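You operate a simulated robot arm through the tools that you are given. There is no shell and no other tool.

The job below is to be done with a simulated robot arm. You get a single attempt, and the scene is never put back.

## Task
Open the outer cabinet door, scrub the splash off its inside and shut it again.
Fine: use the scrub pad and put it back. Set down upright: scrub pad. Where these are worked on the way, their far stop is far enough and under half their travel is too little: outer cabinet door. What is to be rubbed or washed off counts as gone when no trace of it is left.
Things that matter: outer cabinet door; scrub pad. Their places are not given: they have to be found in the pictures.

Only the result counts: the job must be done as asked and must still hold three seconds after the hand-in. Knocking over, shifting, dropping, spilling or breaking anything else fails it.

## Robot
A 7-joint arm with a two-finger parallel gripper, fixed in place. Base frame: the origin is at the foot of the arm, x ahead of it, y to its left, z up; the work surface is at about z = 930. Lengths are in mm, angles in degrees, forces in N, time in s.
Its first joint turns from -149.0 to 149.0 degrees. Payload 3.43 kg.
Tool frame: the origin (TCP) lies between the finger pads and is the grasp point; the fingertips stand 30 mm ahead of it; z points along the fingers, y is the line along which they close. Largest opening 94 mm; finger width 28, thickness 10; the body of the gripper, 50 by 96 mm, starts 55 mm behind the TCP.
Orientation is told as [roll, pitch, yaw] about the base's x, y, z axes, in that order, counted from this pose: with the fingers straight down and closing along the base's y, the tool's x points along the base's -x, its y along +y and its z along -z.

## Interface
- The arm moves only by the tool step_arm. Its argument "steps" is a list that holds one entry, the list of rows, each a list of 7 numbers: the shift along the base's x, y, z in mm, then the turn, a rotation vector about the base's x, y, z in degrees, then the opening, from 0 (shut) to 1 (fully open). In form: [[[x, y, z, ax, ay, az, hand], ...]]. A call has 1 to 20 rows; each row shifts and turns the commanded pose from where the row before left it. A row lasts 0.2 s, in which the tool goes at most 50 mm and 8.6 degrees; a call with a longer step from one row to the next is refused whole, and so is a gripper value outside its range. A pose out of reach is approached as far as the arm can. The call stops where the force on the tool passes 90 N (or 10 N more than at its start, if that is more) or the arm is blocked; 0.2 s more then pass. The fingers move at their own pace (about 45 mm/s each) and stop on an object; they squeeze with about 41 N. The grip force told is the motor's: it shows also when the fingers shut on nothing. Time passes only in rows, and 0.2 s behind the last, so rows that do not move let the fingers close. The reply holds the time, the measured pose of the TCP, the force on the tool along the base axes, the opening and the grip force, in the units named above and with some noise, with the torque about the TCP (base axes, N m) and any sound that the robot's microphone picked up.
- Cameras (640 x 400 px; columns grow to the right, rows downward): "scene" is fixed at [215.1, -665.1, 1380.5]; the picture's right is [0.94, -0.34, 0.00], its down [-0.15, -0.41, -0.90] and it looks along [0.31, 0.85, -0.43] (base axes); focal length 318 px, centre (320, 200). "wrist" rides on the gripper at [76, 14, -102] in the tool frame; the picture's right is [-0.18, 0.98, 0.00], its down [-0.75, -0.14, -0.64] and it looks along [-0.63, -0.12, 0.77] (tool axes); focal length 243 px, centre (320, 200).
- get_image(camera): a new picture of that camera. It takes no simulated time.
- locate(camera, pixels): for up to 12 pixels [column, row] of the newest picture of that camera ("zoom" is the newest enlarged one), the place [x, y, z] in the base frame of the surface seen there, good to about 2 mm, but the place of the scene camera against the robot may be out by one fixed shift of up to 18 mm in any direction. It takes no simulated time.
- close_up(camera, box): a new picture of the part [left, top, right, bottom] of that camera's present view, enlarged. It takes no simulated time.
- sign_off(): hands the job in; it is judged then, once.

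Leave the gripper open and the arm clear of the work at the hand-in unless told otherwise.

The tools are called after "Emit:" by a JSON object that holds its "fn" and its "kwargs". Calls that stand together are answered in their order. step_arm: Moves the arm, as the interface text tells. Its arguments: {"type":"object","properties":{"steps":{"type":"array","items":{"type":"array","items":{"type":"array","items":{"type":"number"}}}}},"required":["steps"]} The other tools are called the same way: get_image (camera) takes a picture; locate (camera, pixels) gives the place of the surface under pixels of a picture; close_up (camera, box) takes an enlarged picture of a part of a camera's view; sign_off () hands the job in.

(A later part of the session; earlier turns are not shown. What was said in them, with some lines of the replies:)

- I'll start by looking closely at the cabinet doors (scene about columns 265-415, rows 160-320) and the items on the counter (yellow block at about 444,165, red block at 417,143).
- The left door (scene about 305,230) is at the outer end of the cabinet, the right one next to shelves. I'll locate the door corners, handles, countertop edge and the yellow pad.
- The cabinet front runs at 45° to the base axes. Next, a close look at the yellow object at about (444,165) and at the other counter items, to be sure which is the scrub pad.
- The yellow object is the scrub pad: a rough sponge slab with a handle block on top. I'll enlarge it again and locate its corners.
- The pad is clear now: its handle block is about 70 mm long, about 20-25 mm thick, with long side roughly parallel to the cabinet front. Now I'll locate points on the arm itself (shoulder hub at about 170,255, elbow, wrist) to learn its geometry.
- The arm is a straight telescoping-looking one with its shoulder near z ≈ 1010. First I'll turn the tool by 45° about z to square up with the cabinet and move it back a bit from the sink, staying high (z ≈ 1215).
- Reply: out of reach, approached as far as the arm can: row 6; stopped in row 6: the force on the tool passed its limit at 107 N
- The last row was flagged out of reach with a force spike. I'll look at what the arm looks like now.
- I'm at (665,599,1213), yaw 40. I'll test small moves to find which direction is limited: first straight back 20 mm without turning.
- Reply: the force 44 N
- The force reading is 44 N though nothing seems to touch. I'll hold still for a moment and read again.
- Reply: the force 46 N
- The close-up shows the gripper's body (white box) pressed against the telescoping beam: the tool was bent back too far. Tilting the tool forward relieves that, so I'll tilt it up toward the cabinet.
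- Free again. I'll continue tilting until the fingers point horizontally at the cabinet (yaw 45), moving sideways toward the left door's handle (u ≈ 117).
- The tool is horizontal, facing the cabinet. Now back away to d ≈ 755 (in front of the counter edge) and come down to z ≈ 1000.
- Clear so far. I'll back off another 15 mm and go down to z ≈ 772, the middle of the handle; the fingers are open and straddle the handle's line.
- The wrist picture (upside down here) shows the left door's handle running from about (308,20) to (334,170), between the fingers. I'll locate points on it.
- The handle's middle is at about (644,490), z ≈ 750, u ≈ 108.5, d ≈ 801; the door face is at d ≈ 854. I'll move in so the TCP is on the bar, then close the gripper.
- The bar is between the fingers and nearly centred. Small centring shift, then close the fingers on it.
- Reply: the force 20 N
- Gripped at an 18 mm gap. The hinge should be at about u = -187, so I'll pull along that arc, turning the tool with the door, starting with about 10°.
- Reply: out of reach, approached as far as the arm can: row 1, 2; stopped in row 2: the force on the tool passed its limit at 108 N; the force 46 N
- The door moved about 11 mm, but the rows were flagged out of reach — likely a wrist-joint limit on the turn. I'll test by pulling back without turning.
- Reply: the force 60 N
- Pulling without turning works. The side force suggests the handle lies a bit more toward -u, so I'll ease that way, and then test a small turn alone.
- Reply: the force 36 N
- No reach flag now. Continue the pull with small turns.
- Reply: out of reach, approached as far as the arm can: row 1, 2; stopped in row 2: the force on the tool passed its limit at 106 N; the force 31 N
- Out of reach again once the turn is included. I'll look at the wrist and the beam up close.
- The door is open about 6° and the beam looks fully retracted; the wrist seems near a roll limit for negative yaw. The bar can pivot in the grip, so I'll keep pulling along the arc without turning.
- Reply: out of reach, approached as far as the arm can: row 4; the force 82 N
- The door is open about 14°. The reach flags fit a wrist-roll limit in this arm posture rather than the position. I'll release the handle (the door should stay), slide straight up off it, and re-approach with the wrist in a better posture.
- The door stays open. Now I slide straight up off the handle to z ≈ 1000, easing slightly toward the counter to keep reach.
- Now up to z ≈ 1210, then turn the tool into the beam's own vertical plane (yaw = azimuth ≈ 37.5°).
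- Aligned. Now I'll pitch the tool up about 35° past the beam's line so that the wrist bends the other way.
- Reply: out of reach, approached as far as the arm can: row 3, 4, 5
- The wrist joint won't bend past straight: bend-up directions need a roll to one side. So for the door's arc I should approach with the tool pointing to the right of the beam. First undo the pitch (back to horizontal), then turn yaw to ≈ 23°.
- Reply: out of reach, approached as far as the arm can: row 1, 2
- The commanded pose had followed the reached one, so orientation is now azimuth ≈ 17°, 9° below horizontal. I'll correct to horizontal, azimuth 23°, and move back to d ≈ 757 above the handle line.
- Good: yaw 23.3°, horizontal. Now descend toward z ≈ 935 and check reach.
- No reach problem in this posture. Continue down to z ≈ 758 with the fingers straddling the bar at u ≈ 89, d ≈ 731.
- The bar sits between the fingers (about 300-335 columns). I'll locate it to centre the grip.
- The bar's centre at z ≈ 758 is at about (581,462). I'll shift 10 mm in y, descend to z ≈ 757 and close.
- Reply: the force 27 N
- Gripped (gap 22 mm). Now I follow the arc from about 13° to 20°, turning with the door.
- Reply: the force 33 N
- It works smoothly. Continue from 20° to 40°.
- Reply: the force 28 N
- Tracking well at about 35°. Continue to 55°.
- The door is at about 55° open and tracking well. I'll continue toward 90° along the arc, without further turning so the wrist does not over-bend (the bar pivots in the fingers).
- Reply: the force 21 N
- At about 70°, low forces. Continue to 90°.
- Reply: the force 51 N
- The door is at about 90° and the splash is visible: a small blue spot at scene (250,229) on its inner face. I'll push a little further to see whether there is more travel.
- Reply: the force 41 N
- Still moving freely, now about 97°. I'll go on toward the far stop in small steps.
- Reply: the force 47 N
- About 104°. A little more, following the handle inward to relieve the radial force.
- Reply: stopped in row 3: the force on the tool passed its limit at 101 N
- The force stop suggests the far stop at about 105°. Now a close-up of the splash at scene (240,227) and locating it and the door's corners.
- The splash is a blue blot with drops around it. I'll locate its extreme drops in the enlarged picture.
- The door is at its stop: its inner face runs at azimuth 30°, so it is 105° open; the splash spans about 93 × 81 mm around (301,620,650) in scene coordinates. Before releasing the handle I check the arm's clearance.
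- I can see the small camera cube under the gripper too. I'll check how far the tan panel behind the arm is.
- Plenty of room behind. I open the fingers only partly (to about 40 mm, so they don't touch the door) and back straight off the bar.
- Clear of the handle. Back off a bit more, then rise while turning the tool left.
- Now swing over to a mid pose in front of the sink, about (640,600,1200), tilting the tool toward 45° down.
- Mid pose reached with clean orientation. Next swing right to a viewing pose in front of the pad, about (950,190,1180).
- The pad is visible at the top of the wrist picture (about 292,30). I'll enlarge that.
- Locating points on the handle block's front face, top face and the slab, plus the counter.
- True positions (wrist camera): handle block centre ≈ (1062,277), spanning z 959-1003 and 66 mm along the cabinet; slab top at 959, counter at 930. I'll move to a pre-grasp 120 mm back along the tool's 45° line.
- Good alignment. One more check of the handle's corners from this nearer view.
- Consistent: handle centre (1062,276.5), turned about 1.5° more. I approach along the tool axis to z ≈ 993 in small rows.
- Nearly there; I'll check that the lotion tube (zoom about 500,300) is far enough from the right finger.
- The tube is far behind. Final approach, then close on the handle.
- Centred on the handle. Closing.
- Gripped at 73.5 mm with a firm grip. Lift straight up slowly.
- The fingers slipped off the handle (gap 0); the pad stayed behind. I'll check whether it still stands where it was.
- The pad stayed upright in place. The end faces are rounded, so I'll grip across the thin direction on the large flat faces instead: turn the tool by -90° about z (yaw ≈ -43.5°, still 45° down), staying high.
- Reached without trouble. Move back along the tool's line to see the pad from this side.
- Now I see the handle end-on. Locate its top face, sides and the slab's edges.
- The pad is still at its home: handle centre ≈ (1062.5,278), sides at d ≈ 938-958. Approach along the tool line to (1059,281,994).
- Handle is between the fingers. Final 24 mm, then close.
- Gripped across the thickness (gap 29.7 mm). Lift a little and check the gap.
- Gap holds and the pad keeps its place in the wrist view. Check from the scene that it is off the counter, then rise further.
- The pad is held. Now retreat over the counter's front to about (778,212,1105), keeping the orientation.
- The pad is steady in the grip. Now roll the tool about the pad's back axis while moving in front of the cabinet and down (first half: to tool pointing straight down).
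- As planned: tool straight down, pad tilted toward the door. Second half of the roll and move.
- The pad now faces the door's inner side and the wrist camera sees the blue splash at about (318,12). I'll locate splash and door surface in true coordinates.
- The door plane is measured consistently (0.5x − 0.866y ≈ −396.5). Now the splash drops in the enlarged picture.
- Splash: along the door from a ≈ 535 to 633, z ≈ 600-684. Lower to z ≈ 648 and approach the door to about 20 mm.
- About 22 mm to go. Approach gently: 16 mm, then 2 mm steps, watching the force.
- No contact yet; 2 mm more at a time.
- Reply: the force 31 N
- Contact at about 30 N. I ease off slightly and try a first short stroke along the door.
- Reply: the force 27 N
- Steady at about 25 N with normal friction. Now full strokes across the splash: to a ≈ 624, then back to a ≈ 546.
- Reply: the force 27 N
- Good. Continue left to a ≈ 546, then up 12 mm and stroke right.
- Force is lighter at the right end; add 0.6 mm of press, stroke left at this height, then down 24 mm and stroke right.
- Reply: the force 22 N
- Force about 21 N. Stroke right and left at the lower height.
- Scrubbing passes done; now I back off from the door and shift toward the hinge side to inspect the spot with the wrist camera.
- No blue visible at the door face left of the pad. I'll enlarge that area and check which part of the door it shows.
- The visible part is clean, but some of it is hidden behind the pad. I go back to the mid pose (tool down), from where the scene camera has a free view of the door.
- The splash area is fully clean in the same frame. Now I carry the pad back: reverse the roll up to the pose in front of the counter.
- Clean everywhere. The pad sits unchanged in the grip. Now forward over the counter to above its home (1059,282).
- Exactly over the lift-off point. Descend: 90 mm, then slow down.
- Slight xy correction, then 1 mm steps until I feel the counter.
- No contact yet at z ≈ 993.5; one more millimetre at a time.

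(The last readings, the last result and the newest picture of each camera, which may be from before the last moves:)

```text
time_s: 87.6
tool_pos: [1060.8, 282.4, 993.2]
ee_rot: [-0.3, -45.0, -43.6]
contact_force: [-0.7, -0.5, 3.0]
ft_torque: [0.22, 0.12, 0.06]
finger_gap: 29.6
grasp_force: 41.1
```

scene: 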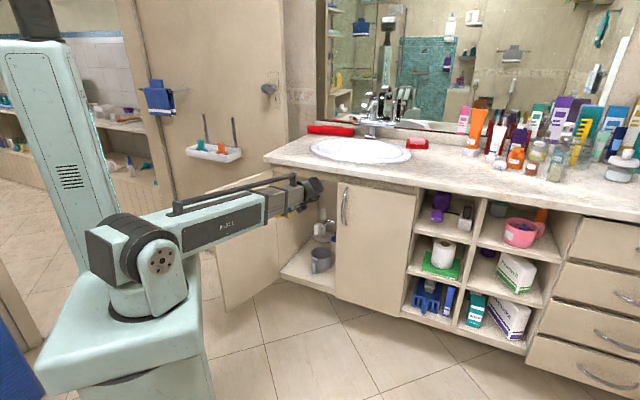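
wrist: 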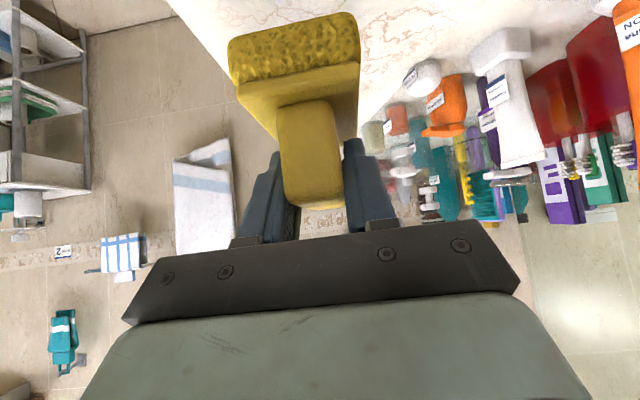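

Light contact (3 N): the pad rests on the counter. Open the fingers and back off along the tool's line.

Emit:
{"fn": "step_arm", "kwargs": {"steps": [[[0, 0, 0, 0, 0, 0, 0.5], [0, 0, 0, 0, 0, 0, 0.8], [0, 0, 0, 0, 0, 0, 1], [0, 0, 0, 0, 0, 0, 1], [0, 0, 0, 0, 0, 0, 1], [-5.1, 4.9, 7.1, 0, 0, 0, 1], [-10.3, 9.7, 14.1, 0, 0, 0, 1], [-15.4, 14.6, 21.2, 0, 0, 0, 1], [-15.4, 14.6, 21.2, 0, 0, 0, 1], [-15.4, 14.6, 21.2, 0, 0, 0, 1]]]}}

Emit:
{"fn": "get_image", "kwargs": {"camera": "wrist"}}

Emit:
{"fn": "close_up", "kwargs": {"camera": "scene", "box": [412, 140, 476, 180]}}

```text
time_s: 89.8
tool_pos: [997.3, 342.4, 1075.3]
ee_rot: [-0.2, -45.0, -43.6]
contact_force: [-0.2, 0.0, 0.2]
ft_torque: [-0.02, -0.01, -0.03]
finger_gap: 94.0
grasp_force: 0.0
```

```text
taken
```

wrist: 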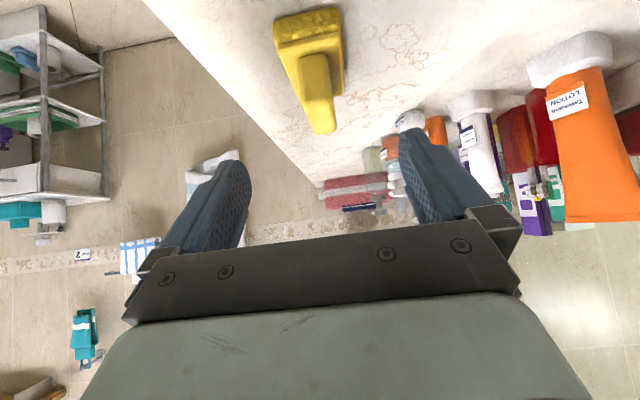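

```text
10.00 times, centred on (444, 160) of scene
```

zoom: 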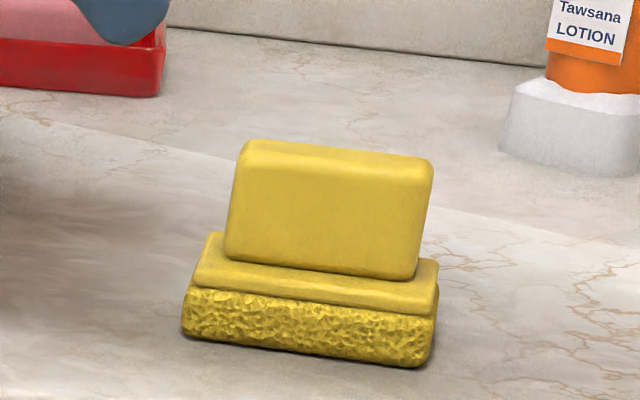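

The pad stands upright at its home. Now close the door: first rise and turn the tool back by +90° to the earlier viewing pose.

Emit:
{"fn": "step_arm", "kwargs": {"steps": [[[0, 0, 40, 0, 0, 0, 1], [0, 0, 40, 0, 0, 0, 1], [-4.5, -13.7, 2.3, 0, 0, 8.18, 1], [-4.5, -13.7, 2.3, 0, 0, 8.18, 1], [-4.5, -13.7, 2.3, 0, 0, 8.18, 1], [-4.5, -13.7, 2.3, 0, 0, 8.18, 1], [-4.5, -13.7, 2.3, 0, 0, 8.18, 1], [-4.5, -13.7, 2.3, 0, 0, 8.18, 1], [-4.5, -13.7, 2.3, 0, 0, 8.18, 1], [-4.5, -13.7, 2.3, 0, 0, 8.18, 1], [-4.5, -13.7, 2.3, 0, 0, 8.18, 1], [-4.5, -13.7, 2.3, 0, 0, 8.18, 1], [-4.5, -13.7, 2.3, 0, 0, 8.18, 1]]]}}

Emit:
{"fn": "get_image", "kwargs": {"camera": "wrist"}}

Emit:
{"fn": "get_image", "kwargs": {"camera": "scene"}}

```text
time_s: 92.6
tool_pos: [948.3, 192.1, 1183.6]
ee_rot: [-0.2, -45.1, 46.6]
contact_force: [-0.3, -0.2, -0.7]
ft_torque: [-0.04, -0.01, -0.03]
finger_gap: 94.0
grasp_force: 0.1
```

```text
taken
```

wrist: 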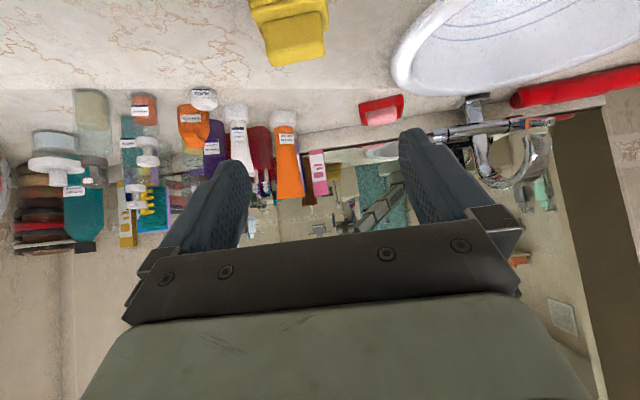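

```text
taken
```

scene: 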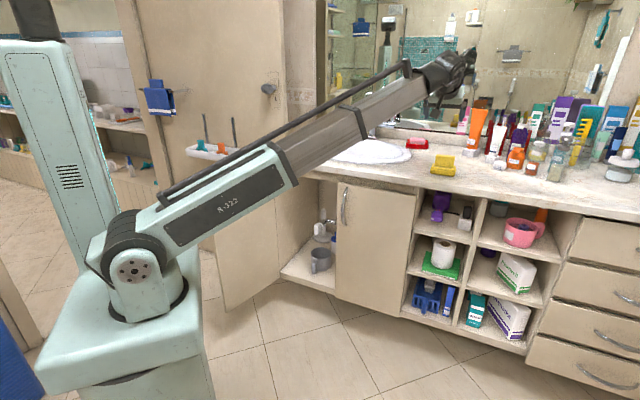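

I use this view to compare the pad's position with the measurement taken before (handle front corners (1076.5,248) and (1032,291)), and check the door area again for traces.

Emit:
{"fn": "close_up", "kwargs": {"camera": "scene", "box": [205, 195, 285, 255]}}

Emit:
{"fn": "close_up", "kwargs": {"camera": "wrist", "box": [232, 0, 352, 75]}}

```text
6.67 times, centred on (245, 225) of scene
```

zoom: 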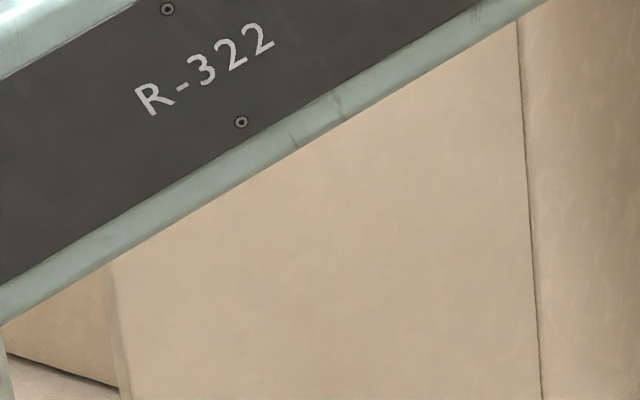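

```text
5.33 times, centred on (292, 38) of wrist
```

zoom: 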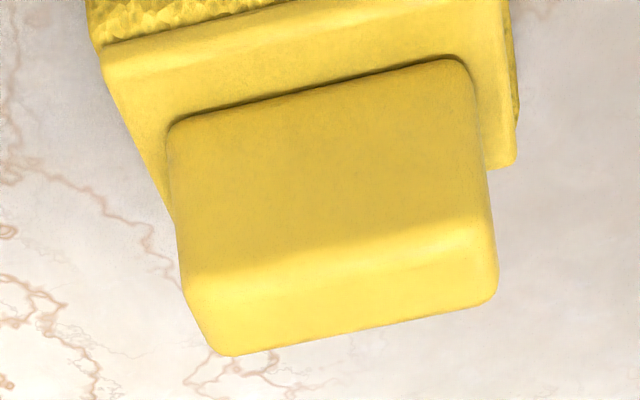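

Emit:
{"fn": "locate", "kwargs": {"camera": "zoom", "pixels": [[185, 150], [462, 88], [200, 275], [475, 220], [235, 340], [483, 290], [345, 290], [115, 75], [500, 140]]}}

```text
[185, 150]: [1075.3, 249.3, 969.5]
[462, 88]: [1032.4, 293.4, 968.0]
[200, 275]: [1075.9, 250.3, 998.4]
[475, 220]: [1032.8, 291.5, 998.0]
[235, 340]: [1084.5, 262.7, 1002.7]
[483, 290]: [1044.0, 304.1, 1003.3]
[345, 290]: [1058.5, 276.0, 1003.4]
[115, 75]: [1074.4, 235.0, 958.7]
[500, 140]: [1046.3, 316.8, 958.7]
```

The pad is back within about 2 mm. Now swing left: back to the mid pose in front of the sink.

Emit:
{"fn": "step_arm", "kwargs": {"steps": [[[-25.8, 34.1, 1.4, 0, 0, 0, 1], [-25.8, 34.1, 1.4, 0, 0, 0, 1], [-25.8, 34.1, 1.4, 0, 0, 0, 1], [-25.8, 34.1, 1.4, 0, 0, 0, 1], [-25.8, 34.1, 1.4, 0, 0, 0, 1], [-25.8, 34.1, 1.4, 0, 0, 0, 1], [-25.8, 34.1, 1.4, 0, 0, 0, 1], [-25.8, 34.1, 1.4, 0, 0, 0, 1], [-25.8, 34.1, 1.4, 0, 0, 0, 1], [-25.8, 34.1, 1.4, 0, 0, 0, 1], [-25.8, 34.1, 1.4, 0, 0, 0, 1], [-25.8, 34.1, 1.4, 0, 0, 0, 1]]]}}

Emit:
{"fn": "close_up", "kwargs": {"camera": "scene", "box": [200, 160, 296, 320]}}

Emit:
{"fn": "close_up", "kwargs": {"camera": "scene", "box": [220, 212, 260, 242]}}

```text
time_s: 95.2
tool_pos: [637.8, 599.7, 1196.7]
ee_rot: [-0.3, -45.1, 46.5]
contact_force: [0.4, -0.7, -0.2]
ft_torque: [-0.01, -0.02, 0.01]
finger_gap: 94.1
grasp_force: 0.1
```

```text
2.50 times, centred on (248, 240) of scene
```

zoom: 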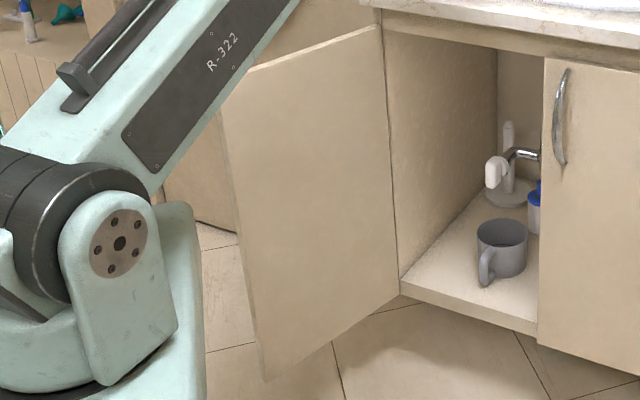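

```text
13.33 times, centred on (240, 227) of scene
```

zoom: 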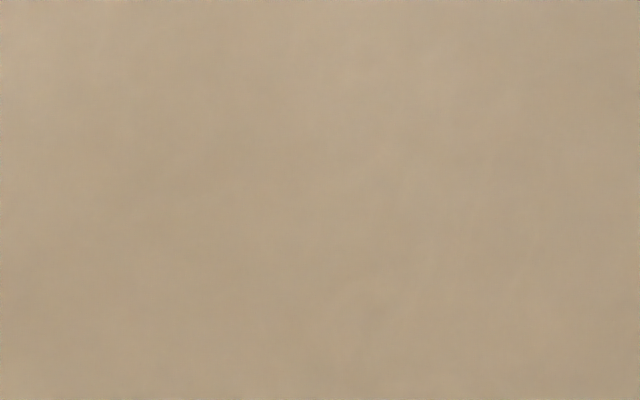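

The whole inner face is clean, no traces. Now swing to the far side of the door (reverse of the earlier path).

Emit:
{"fn": "step_arm", "kwargs": {"steps": [[[-42, 6.2, -9.4, 2.22, -2.65, -0.7, 1], [-42, 6.2, -9.4, 2.22, -2.65, -0.7, 1], [-42, 6.2, -9.4, 2.22, -2.65, -0.7, 1], [-42, 6.2, -9.4, 2.22, -2.65, -0.7, 1], [-42, 6.2, -9.4, 2.22, -2.65, -0.7, 1], [-42, 6.2, -9.4, 2.22, -2.65, -0.7, 1], [-42, 6.2, -9.4, 2.22, -2.65, -0.7, 1], [-42, 6.2, -9.4, 2.22, -2.65, -0.7, 1], [-42, 6.2, -9.4, 2.22, -2.65, -0.7, 1], [-42, 6.2, -9.4, 2.22, -2.65, -0.7, 1], [-42, 6.2, -9.4, 2.22, -2.65, -0.7, 1], [-42, 6.2, -9.4, 2.22, -2.65, -0.7, 1], [-42, 6.2, -9.4, 2.22, -2.65, -0.7, 1]]]}}

```text
time_s: 98.0
tool_pos: [90.9, 678.8, 1076.9]
ee_rot: [-90.8, -89.0, 126.8]
contact_force: [0.0, 0.1, 0.1]
ft_torque: [0.0, 0.01, 0.01]
finger_gap: 94.3
grasp_force: 0.0
```

In position behind the door. Descend while turning the tool right again, fingers narrowed to about 40 mm.

Emit:
{"fn": "step_arm", "kwargs": {"steps": [[[0, 0, -40, 0, 0, -6, 0.8], [0, 0, -40, 0, 0, -6, 0.6], [0, 0, -40, 0, 0, -6, 0.43], [0, 0, -40, 0, 0, -6, 0.43], [0, 0, -40, 0, 0, -6, 0.43], [0, 0, -40, 0, 0, -6, 0.43], [0, 0, -40, 0, 0, -6, 0.43], [0, 0, -38, 0, 0, -5, 0.43]]]}}

Emit:
{"fn": "get_image", "kwargs": {"camera": "wrist"}}

```text
time_s: 99.8
tool_pos: [91.0, 680.7, 757.4]
ee_rot: [-86.4, -88.9, 75.4]
contact_force: [-0.2, -0.8, -0.2]
ft_torque: [0.02, 0.0, 0.01]
finger_gap: 40.4
grasp_force: 0.0
```

```text
taken
```

wrist: 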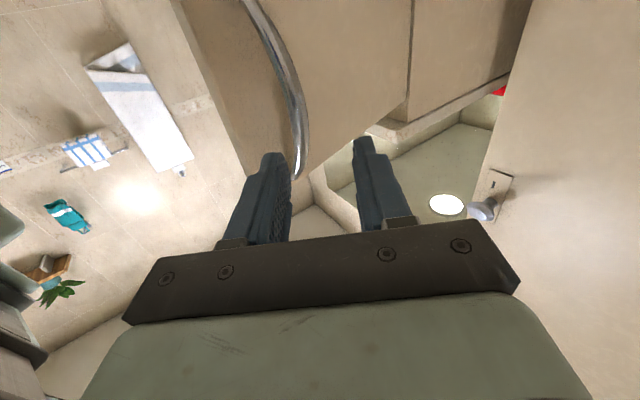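

The bar is visible at (250-305, 0-175). I'll locate it to line up the grip.

Emit:
{"fn": "locate", "kwargs": {"camera": "wrist", "pixels": [[262, 25], [275, 50], [287, 80], [296, 110], [302, 140], [302, 165], [340, 60], [230, 60], [200, 20]]}}

```text
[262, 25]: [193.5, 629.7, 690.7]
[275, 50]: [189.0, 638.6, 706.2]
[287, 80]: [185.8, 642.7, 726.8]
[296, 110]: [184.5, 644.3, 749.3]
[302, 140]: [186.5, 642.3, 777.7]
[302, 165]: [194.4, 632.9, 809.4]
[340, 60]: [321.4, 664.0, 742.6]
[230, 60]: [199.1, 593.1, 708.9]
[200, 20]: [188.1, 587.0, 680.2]
```

Bar centre ≈ (190,641). Approach in line with it, keeping the 40 mm gap.

Emit:
{"fn": "step_arm", "kwargs": {"steps": [[[18, -8, 0, 0, 0, -2, 0.43], [18, -8, 0, 0, 0, -2, 0.43], [10.6, -4.2, 0, 0, 0, -1, 0.43], [10.6, -4.2, 0, 0, 0, -1, 0.43], [10.6, -4.2, 0, 0, 0, -1, 0.43]]]}}

Emit:
{"fn": "get_image", "kwargs": {"camera": "wrist"}}

```text
time_s: 101.0
tool_pos: [161.4, 651.4, 760.6]
ee_rot: [-85.6, -88.8, 67.8]
contact_force: [0.2, -0.4, -0.9]
ft_torque: [-0.03, 0.0, -0.01]
finger_gap: 40.4
grasp_force: 0.0
```

```text
taken
```

wrist: 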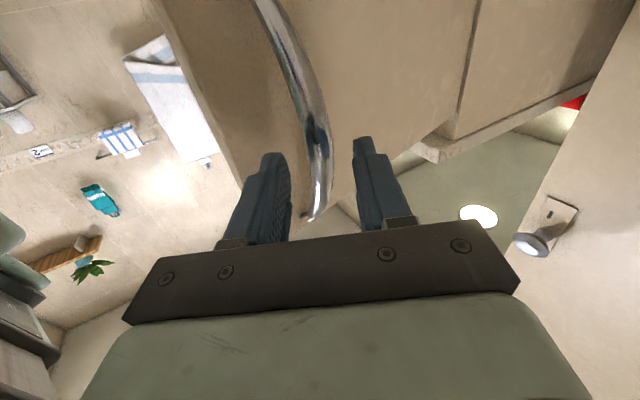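

The bar is centred between the fingers. Advance 20 mm more and close.

Emit:
{"fn": "step_arm", "kwargs": {"steps": [[[9.4, -3.7, 0, 0, 0, 0, 0.43], [9.4, -3.7, 0, 0, 0, 0, 0.43], [0, 0, 0, 0, 0, 0, 0], [0, 0, 0, 0, 0, 0, 0], [0, 0, 0, 0, 0, 0, 0], [0, 0, 0, 0, 0, 0, 0]]]}}

Emit:
{"fn": "get_image", "kwargs": {"camera": "wrist"}}

```text
time_s: 102.4
tool_pos: [179.2, 643.8, 759.4]
ee_rot: [-85.4, -89.0, 67.6]
contact_force: [2.5, -3.1, -3.7]
ft_torque: [1.23, -0.63, -0.1]
finger_gap: 18.0
grasp_force: 45.1
```

```text
taken
```

wrist: 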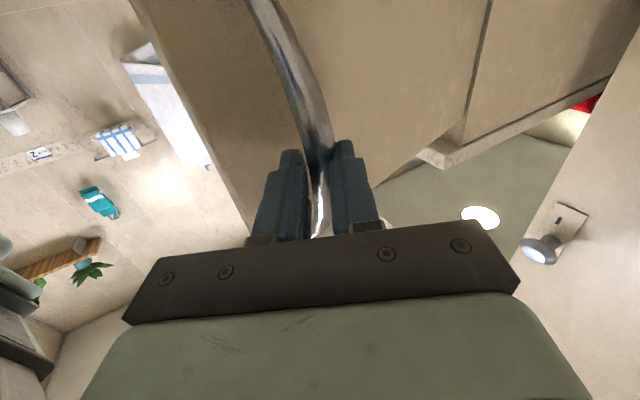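

Gripped again. Now swing the door closed along the same arc in reverse, first 105° to 90°.

Emit:
{"fn": "step_arm", "kwargs": {"steps": [[[4.8, -12.3, 0, 0, 0, 0, 0], [4.8, -12.3, 0, 0, 0, 0, 0], [5.85, -11.85, 0, 0, 0, 0, 0], [5.85, -11.85, 0, 0, 0, 0, 0]]]}}

```text
time_s: 103.4
tool_pos: [201.2, 595.3, 759.5]
ee_rot: [-90.7, -88.9, 72.9]
contact_force: [11.1, 7.1, 14.0]
ft_torque: [1.36, 0.09, 0.23]
finger_gap: 17.9
grasp_force: 45.2
```

Forces are small. Continue 95° to 75°.

Emit:
{"fn": "step_arm", "kwargs": {"steps": [[[6.9, -11.3, 0, 0, 0, 0, 0], [6.9, -11.3, 0, 0, 0, 0, 0], [7.8, -10.65, 0, 0, 0, 0, 0], [7.8, -10.65, 0, 0, 0, 0, 0], [8.75, -10, 0, 0, 0, 0, 0], [8.75, -10, 0, 0, 0, 0, 0], [9.5, -9.1, 0, 0, 0, 0, 0], [9.5, -9.1, 0, 0, 0, 0, 0]]]}}

```text
time_s: 105.2
tool_pos: [268.8, 516.4, 760.4]
ee_rot: [-100.4, -88.9, 82.8]
contact_force: [23.9, 31.4, 21.6]
ft_torque: [1.39, -0.24, 0.76]
finger_gap: 18.0
grasp_force: 45.1
```

Some radial force building; correct 3 mm inward and continue 75° to 55°.

Emit:
{"fn": "step_arm", "kwargs": {"steps": [[[12.2, -6.2, 0, 0, 0, 0, 0], [10.3, -8.2, 0, 0, 0, 0, 0], [11, -7.3, 0, 0, 0, 0, 0], [11, -7.3, 0, 0, 0, 0, 0], [11.6, -6.35, 0, 0, 0, 0, 0], [11.6, -6.35, 0, 0, 0, 0, 0], [12.15, -5.35, 0, 0, 0, 0, 0], [12.15, -5.35, 0, 0, 0, 0, 0]]]}}

Emit:
{"fn": "get_image", "kwargs": {"camera": "scene"}}

```text
time_s: 107.0
tool_pos: [361.0, 464.5, 758.8]
ee_rot: [-85.3, -88.9, 67.8]
contact_force: [11.2, 37.7, 3.1]
ft_torque: [1.12, -0.7, 0.93]
finger_gap: 17.9
grasp_force: 45.1
```

```text
taken
```

scene: 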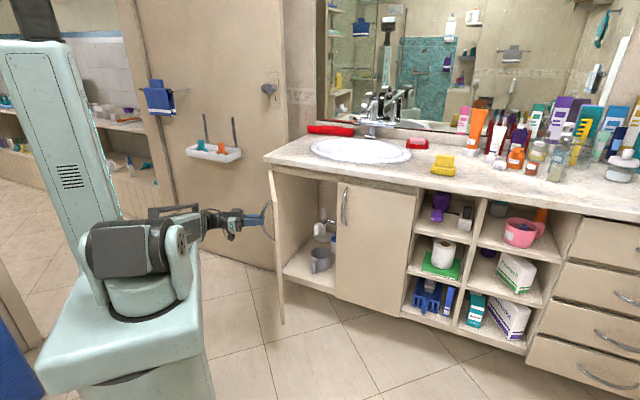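

About 57° now. Continue with the tool turning along, 55° to 35°.

Emit:
{"fn": "step_arm", "kwargs": {"steps": [[[14.5, -2.7, 0, 0, 0, 2.5, 0], [12.5, -4.7, 0, 0, 0, 2.5, 0], [12.8, -3.6, 0, 0, 0, 2.5, 0], [12.8, -3.6, 0, 0, 0, 2.5, 0], [13, -2.5, 0, 0, 0, 2.5, 0], [13, -2.5, 0, 0, 0, 2.5, 0], [13.2, -1.3, 0, 0, 0, 2.5, 0], [13.2, -1.3, 0, 0, 0, 2.5, 0]]]}}

```text
time_s: 108.8
tool_pos: [463.1, 441.5, 761.0]
ee_rot: [-87.0, -88.8, 89.4]
contact_force: [-1.3, 37.7, 9.2]
ft_torque: [1.28, -0.81, 0.74]
finger_gap: 18.1
grasp_force: 45.1
```

Steady. Small radial correction and continue 35° to 15°.

Emit:
{"fn": "step_arm", "kwargs": {"steps": [[[12.8, 2.9, 0, 0, 0, 2.5, 0], [13.2, -0.15, 0, 0, 0, 2.5, 0], [13.15, 0.95, 0, 0, 0, 2.5, 0], [13.15, 0.95, 0, 0, 0, 2.5, 0], [12.95, 2.15, 0, 0, 0, 2.5, 0], [12.95, 2.15, 0, 0, 0, 2.5, 0], [12.65, 3.25, 0, 0, 0, 2.5, 0], [12.65, 3.25, 0, 0, 0, 2.5, 0]]]}}

Emit:
{"fn": "get_image", "kwargs": {"camera": "scene"}}

```text
time_s: 110.6
tool_pos: [566.5, 454.1, 758.9]
ee_rot: [-86.4, -88.8, 108.4]
contact_force: [-3.5, 7.6, 2.4]
ft_torque: [0.96, 1.09, 0.28]
finger_gap: 17.9
grasp_force: 45.1
```

```text
taken
```

scene: 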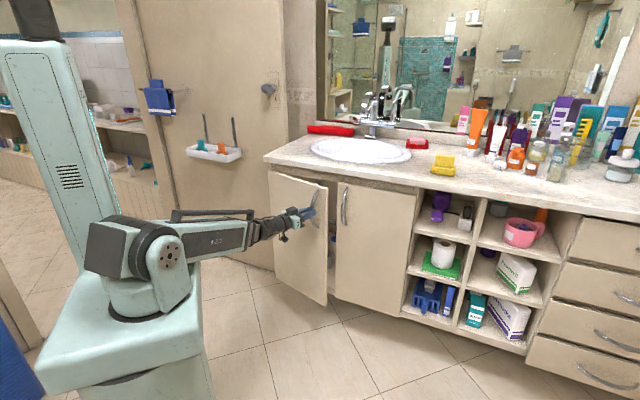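

About 15° left. Continue without turning, 15° to 5°.

Emit:
{"fn": "step_arm", "kwargs": {"steps": [[[12.35, 4.75, 0, 0, 0, 0, 0], [12.35, 4.75, 0, 0, 0, 0, 0], [11.8, 5.85, 0, 0, 0, 0, 0], [11.8, 5.85, 0, 0, 0, 0, 0]]]}}

```text
time_s: 111.6
tool_pos: [615.2, 478.2, 759.5]
ee_rot: [-88.2, -88.7, 110.4]
contact_force: [-15.9, 26.8, 13.3]
ft_torque: [1.26, 0.51, 0.77]
finger_gap: 18.3
grasp_force: 45.4
```

About 5° left. Close the rest gently, watching the force.

Emit:
{"fn": "step_arm", "kwargs": {"steps": [[[5.3, 3.8, 0, 0, 0, 0, 0], [5.3, 3.8, 0, 0, 0, 0, 0], [5.3, 3.8, 0, 0, 0, 0, 0]]]}}

```text
time_s: 112.4
tool_pos: [631.1, 488.6, 759.3]
ee_rot: [-82.1, -88.7, 104.3]
contact_force: [-31.2, 30.4, 6.0]
ft_torque: [1.66, -0.62, 1.04]
finger_gap: 18.2
grasp_force: 44.8
```

Nearly shut. Ease sideways by 3 mm and push on a few millimetres.

Emit:
{"fn": "step_arm", "kwargs": {"steps": [[[0.7, 4.2, 0, 0, 0, 0, 0], [1.4, 1.4, 0, 0, 0, 0, 0], [1.4, 1.4, 0, 0, 0, 0, 0]]]}}

Emit:
{"fn": "close_up", "kwargs": {"camera": "scene", "box": [250, 150, 410, 250]}}

```text
time_s: 113.2
tool_pos: [637.0, 491.0, 758.6]
ee_rot: [-87.5, -89.0, 109.2]
contact_force: [-29.8, -23.6, -8.7]
ft_torque: [1.15, 0.58, -0.24]
finger_gap: 17.6
grasp_force: 44.8
```

```text
4.00 times, centred on (330, 200) of scene
```

zoom: 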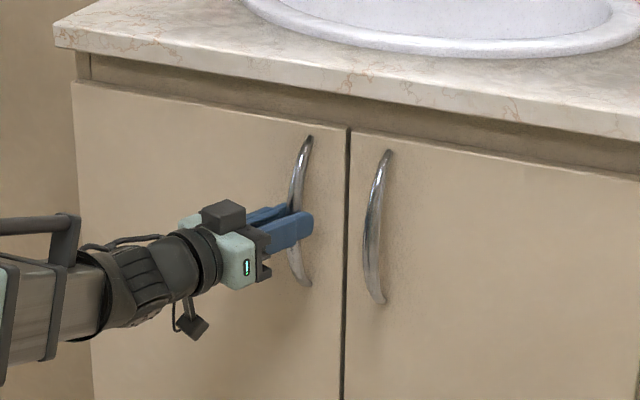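

The force now pushes back about 38 N along the door's normal: the door is at its closed stop and looks flush. Release with a partial opening and back straight off.

Emit:
{"fn": "step_arm", "kwargs": {"steps": [[[0, 0, 0, 0, 0, 0, 0.5], [0, 0, 0, 0, 0, 0, 0.5], [0, 0, 0, 0, 0, 0, 0.5], [-5, -2, 0, 0, 0, 0, 0.5], [-13.9, -5.7, 0, 0, 0, 0, 0.5], [-13.9, -5.7, 0, 0, 0, 0, 0.5], [-13.9, -5.7, 0, 0, 0, 0, 0.5]]]}}

Emit:
{"fn": "get_image", "kwargs": {"camera": "wrist"}}

Emit:
{"fn": "close_up", "kwargs": {"camera": "scene", "box": [250, 150, 410, 250]}}

```text
time_s: 114.8
tool_pos: [588.2, 475.2, 759.7]
ee_rot: [-84.6, -88.9, 106.5]
contact_force: [-0.6, 0.1, -0.2]
ft_torque: [0.01, 0.01, 0.02]
finger_gap: 47.0
grasp_force: 0.0
```

```text
taken
```

wrist: 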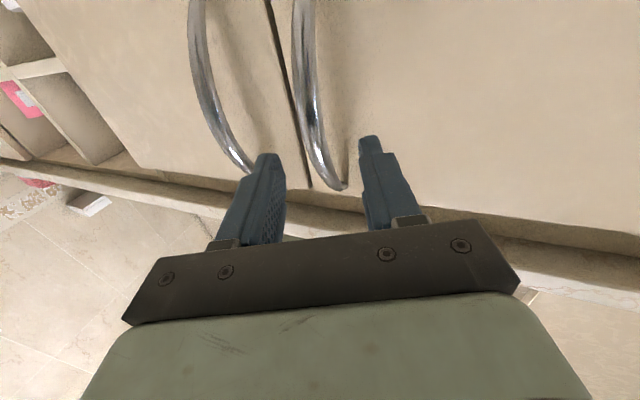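

```text
4.00 times, centred on (330, 200) of scene
```

zoom: 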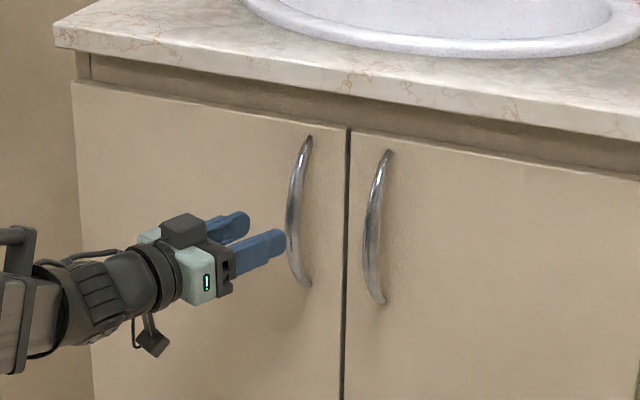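

Released and clear. Check that the left door's face is flush with its closed plane (d ≈ 854) using the wrist camera.

Emit:
{"fn": "locate", "kwargs": {"camera": "wrist", "pixels": [[345, 60], [360, 110], [420, 60], [500, 80], [600, 100], [600, 180], [270, 120], [150, 100], [180, 50]]}}

Emit:
{"fn": "locate", "kwargs": {"camera": "scene", "pixels": [[334, 186], [333, 240], [332, 290], [275, 180], [339, 190], [339, 250], [410, 195]]}}

```text
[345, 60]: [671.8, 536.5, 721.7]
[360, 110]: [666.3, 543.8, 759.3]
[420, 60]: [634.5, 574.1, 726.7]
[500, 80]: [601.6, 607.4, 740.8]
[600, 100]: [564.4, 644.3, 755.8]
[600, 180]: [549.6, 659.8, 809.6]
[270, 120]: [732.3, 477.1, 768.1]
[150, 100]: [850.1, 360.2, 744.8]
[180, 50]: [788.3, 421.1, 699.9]
```

```text
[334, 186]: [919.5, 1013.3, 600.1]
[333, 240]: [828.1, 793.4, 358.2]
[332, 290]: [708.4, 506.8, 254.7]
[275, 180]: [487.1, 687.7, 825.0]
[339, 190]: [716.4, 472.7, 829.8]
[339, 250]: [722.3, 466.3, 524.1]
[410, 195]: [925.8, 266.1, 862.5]
```

The left door's face is flush (d ≈ 854.4-855 along its width, same as the right door): shut. Now rise straight up, away from the cabinet, with the gripper open.

Emit:
{"fn": "step_arm", "kwargs": {"steps": [[[0, 0, 30, 0, 0, 0, 0.7], [0, 0, 40, 0, 0, 0, 1], [1, 0, 40, 0, 0, 0, 1], [2, 0, 40, 0, 0, 0, 1], [2, 0, 40, 0, 0, 0, 1], [2, 0, 40, 0, 0, 0, 1], [2, 0, 40, 0, 0, 0, 1], [0, 0, 40, 0, 0, 0, 1], [0, 0, 40, 0, 0, 0, 1], [0, 0, 40, 0, 0, 0, 1]]]}}

Emit:
{"fn": "get_image", "kwargs": {"camera": "scene"}}

```text
time_s: 117.0
tool_pos: [599.1, 476.5, 1150.1]
ee_rot: [-84.9, -88.7, 106.9]
contact_force: [1.0, 0.4, -0.9]
ft_torque: [-0.01, -0.01, -0.01]
finger_gap: 94.0
grasp_force: 0.0
```

```text
taken
```

scene: 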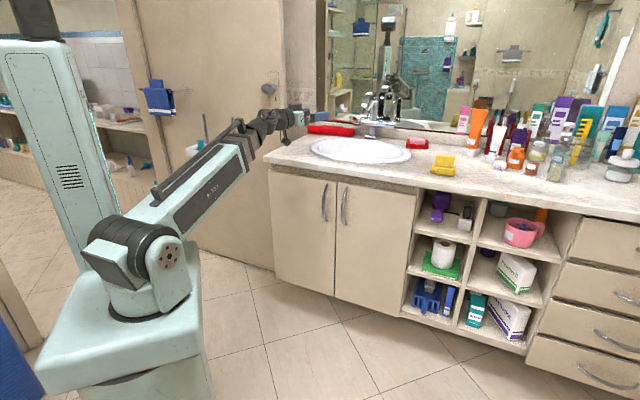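

The scene looks like at the start. Final check: door corner/edge positions compared with the first readings, and close-ups of the door and pad.

Emit:
{"fn": "locate", "kwargs": {"camera": "scene", "pixels": [[269, 172], [334, 186], [332, 296], [323, 202], [344, 207], [444, 158], [442, 170], [300, 230]]}}

Emit:
{"fn": "close_up", "kwargs": {"camera": "scene", "box": [250, 100, 490, 250]}}

Emit:
{"fn": "close_up", "kwargs": {"camera": "scene", "box": [255, 160, 415, 320]}}

```text
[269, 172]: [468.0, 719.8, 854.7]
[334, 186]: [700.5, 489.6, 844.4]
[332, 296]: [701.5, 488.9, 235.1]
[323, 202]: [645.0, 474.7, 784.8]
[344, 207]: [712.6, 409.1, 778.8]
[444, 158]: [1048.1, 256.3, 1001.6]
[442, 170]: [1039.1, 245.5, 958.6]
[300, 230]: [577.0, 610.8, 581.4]
```

```text
2.67 times, centred on (370, 175) of scene
```

zoom: 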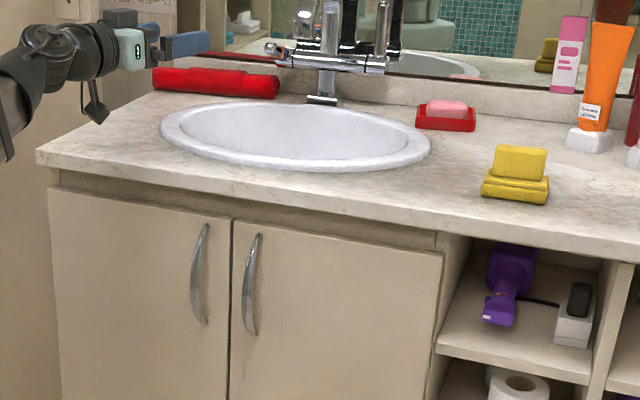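

```text
2.50 times, centred on (335, 240) of scene
```

zoom: 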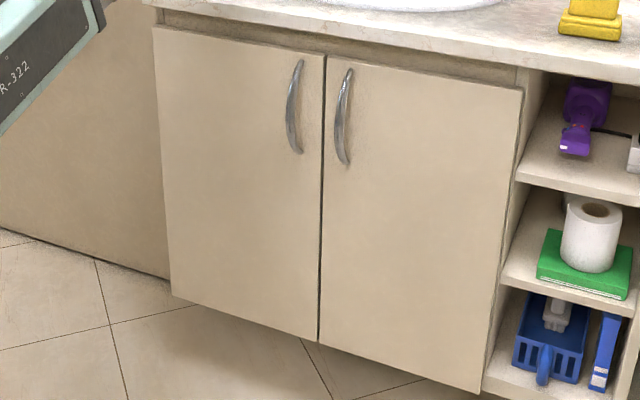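

Door corner readings match the first ones to within 1-2 mm. The door is shut and clean inside, the pad stands upright at home, and the arm is clear with the gripper open. Handing in.

Emit:
{"fn": "sign_off", "kwargs": {}}

```text
The job is handed in.
```

The job is done and handed in. I don't have the judge's result yet.

- **Door:** I took the left door of the sink cabinet as the outer one, and the splash was on its inside. It opened to about 105°, where it met its stop. After closing, its front sits flush with the right door to within about 1 mm.
- **Splash:** I scrubbed it with the yellow scrub pad in several strokes at three heights. Close-ups of the whole area afterwards showed no blue left.
- **Scrub pad:** It stands upright within about 2 mm of where it started. My first grip slipped off its handle while lifting; the pad stayed upright and did not shift noticeably. I then gripped it across the flat sides.
- **Rest of the scene:** In the final pictures nothing else looks moved. The arm is clear of the work and the gripper is open.
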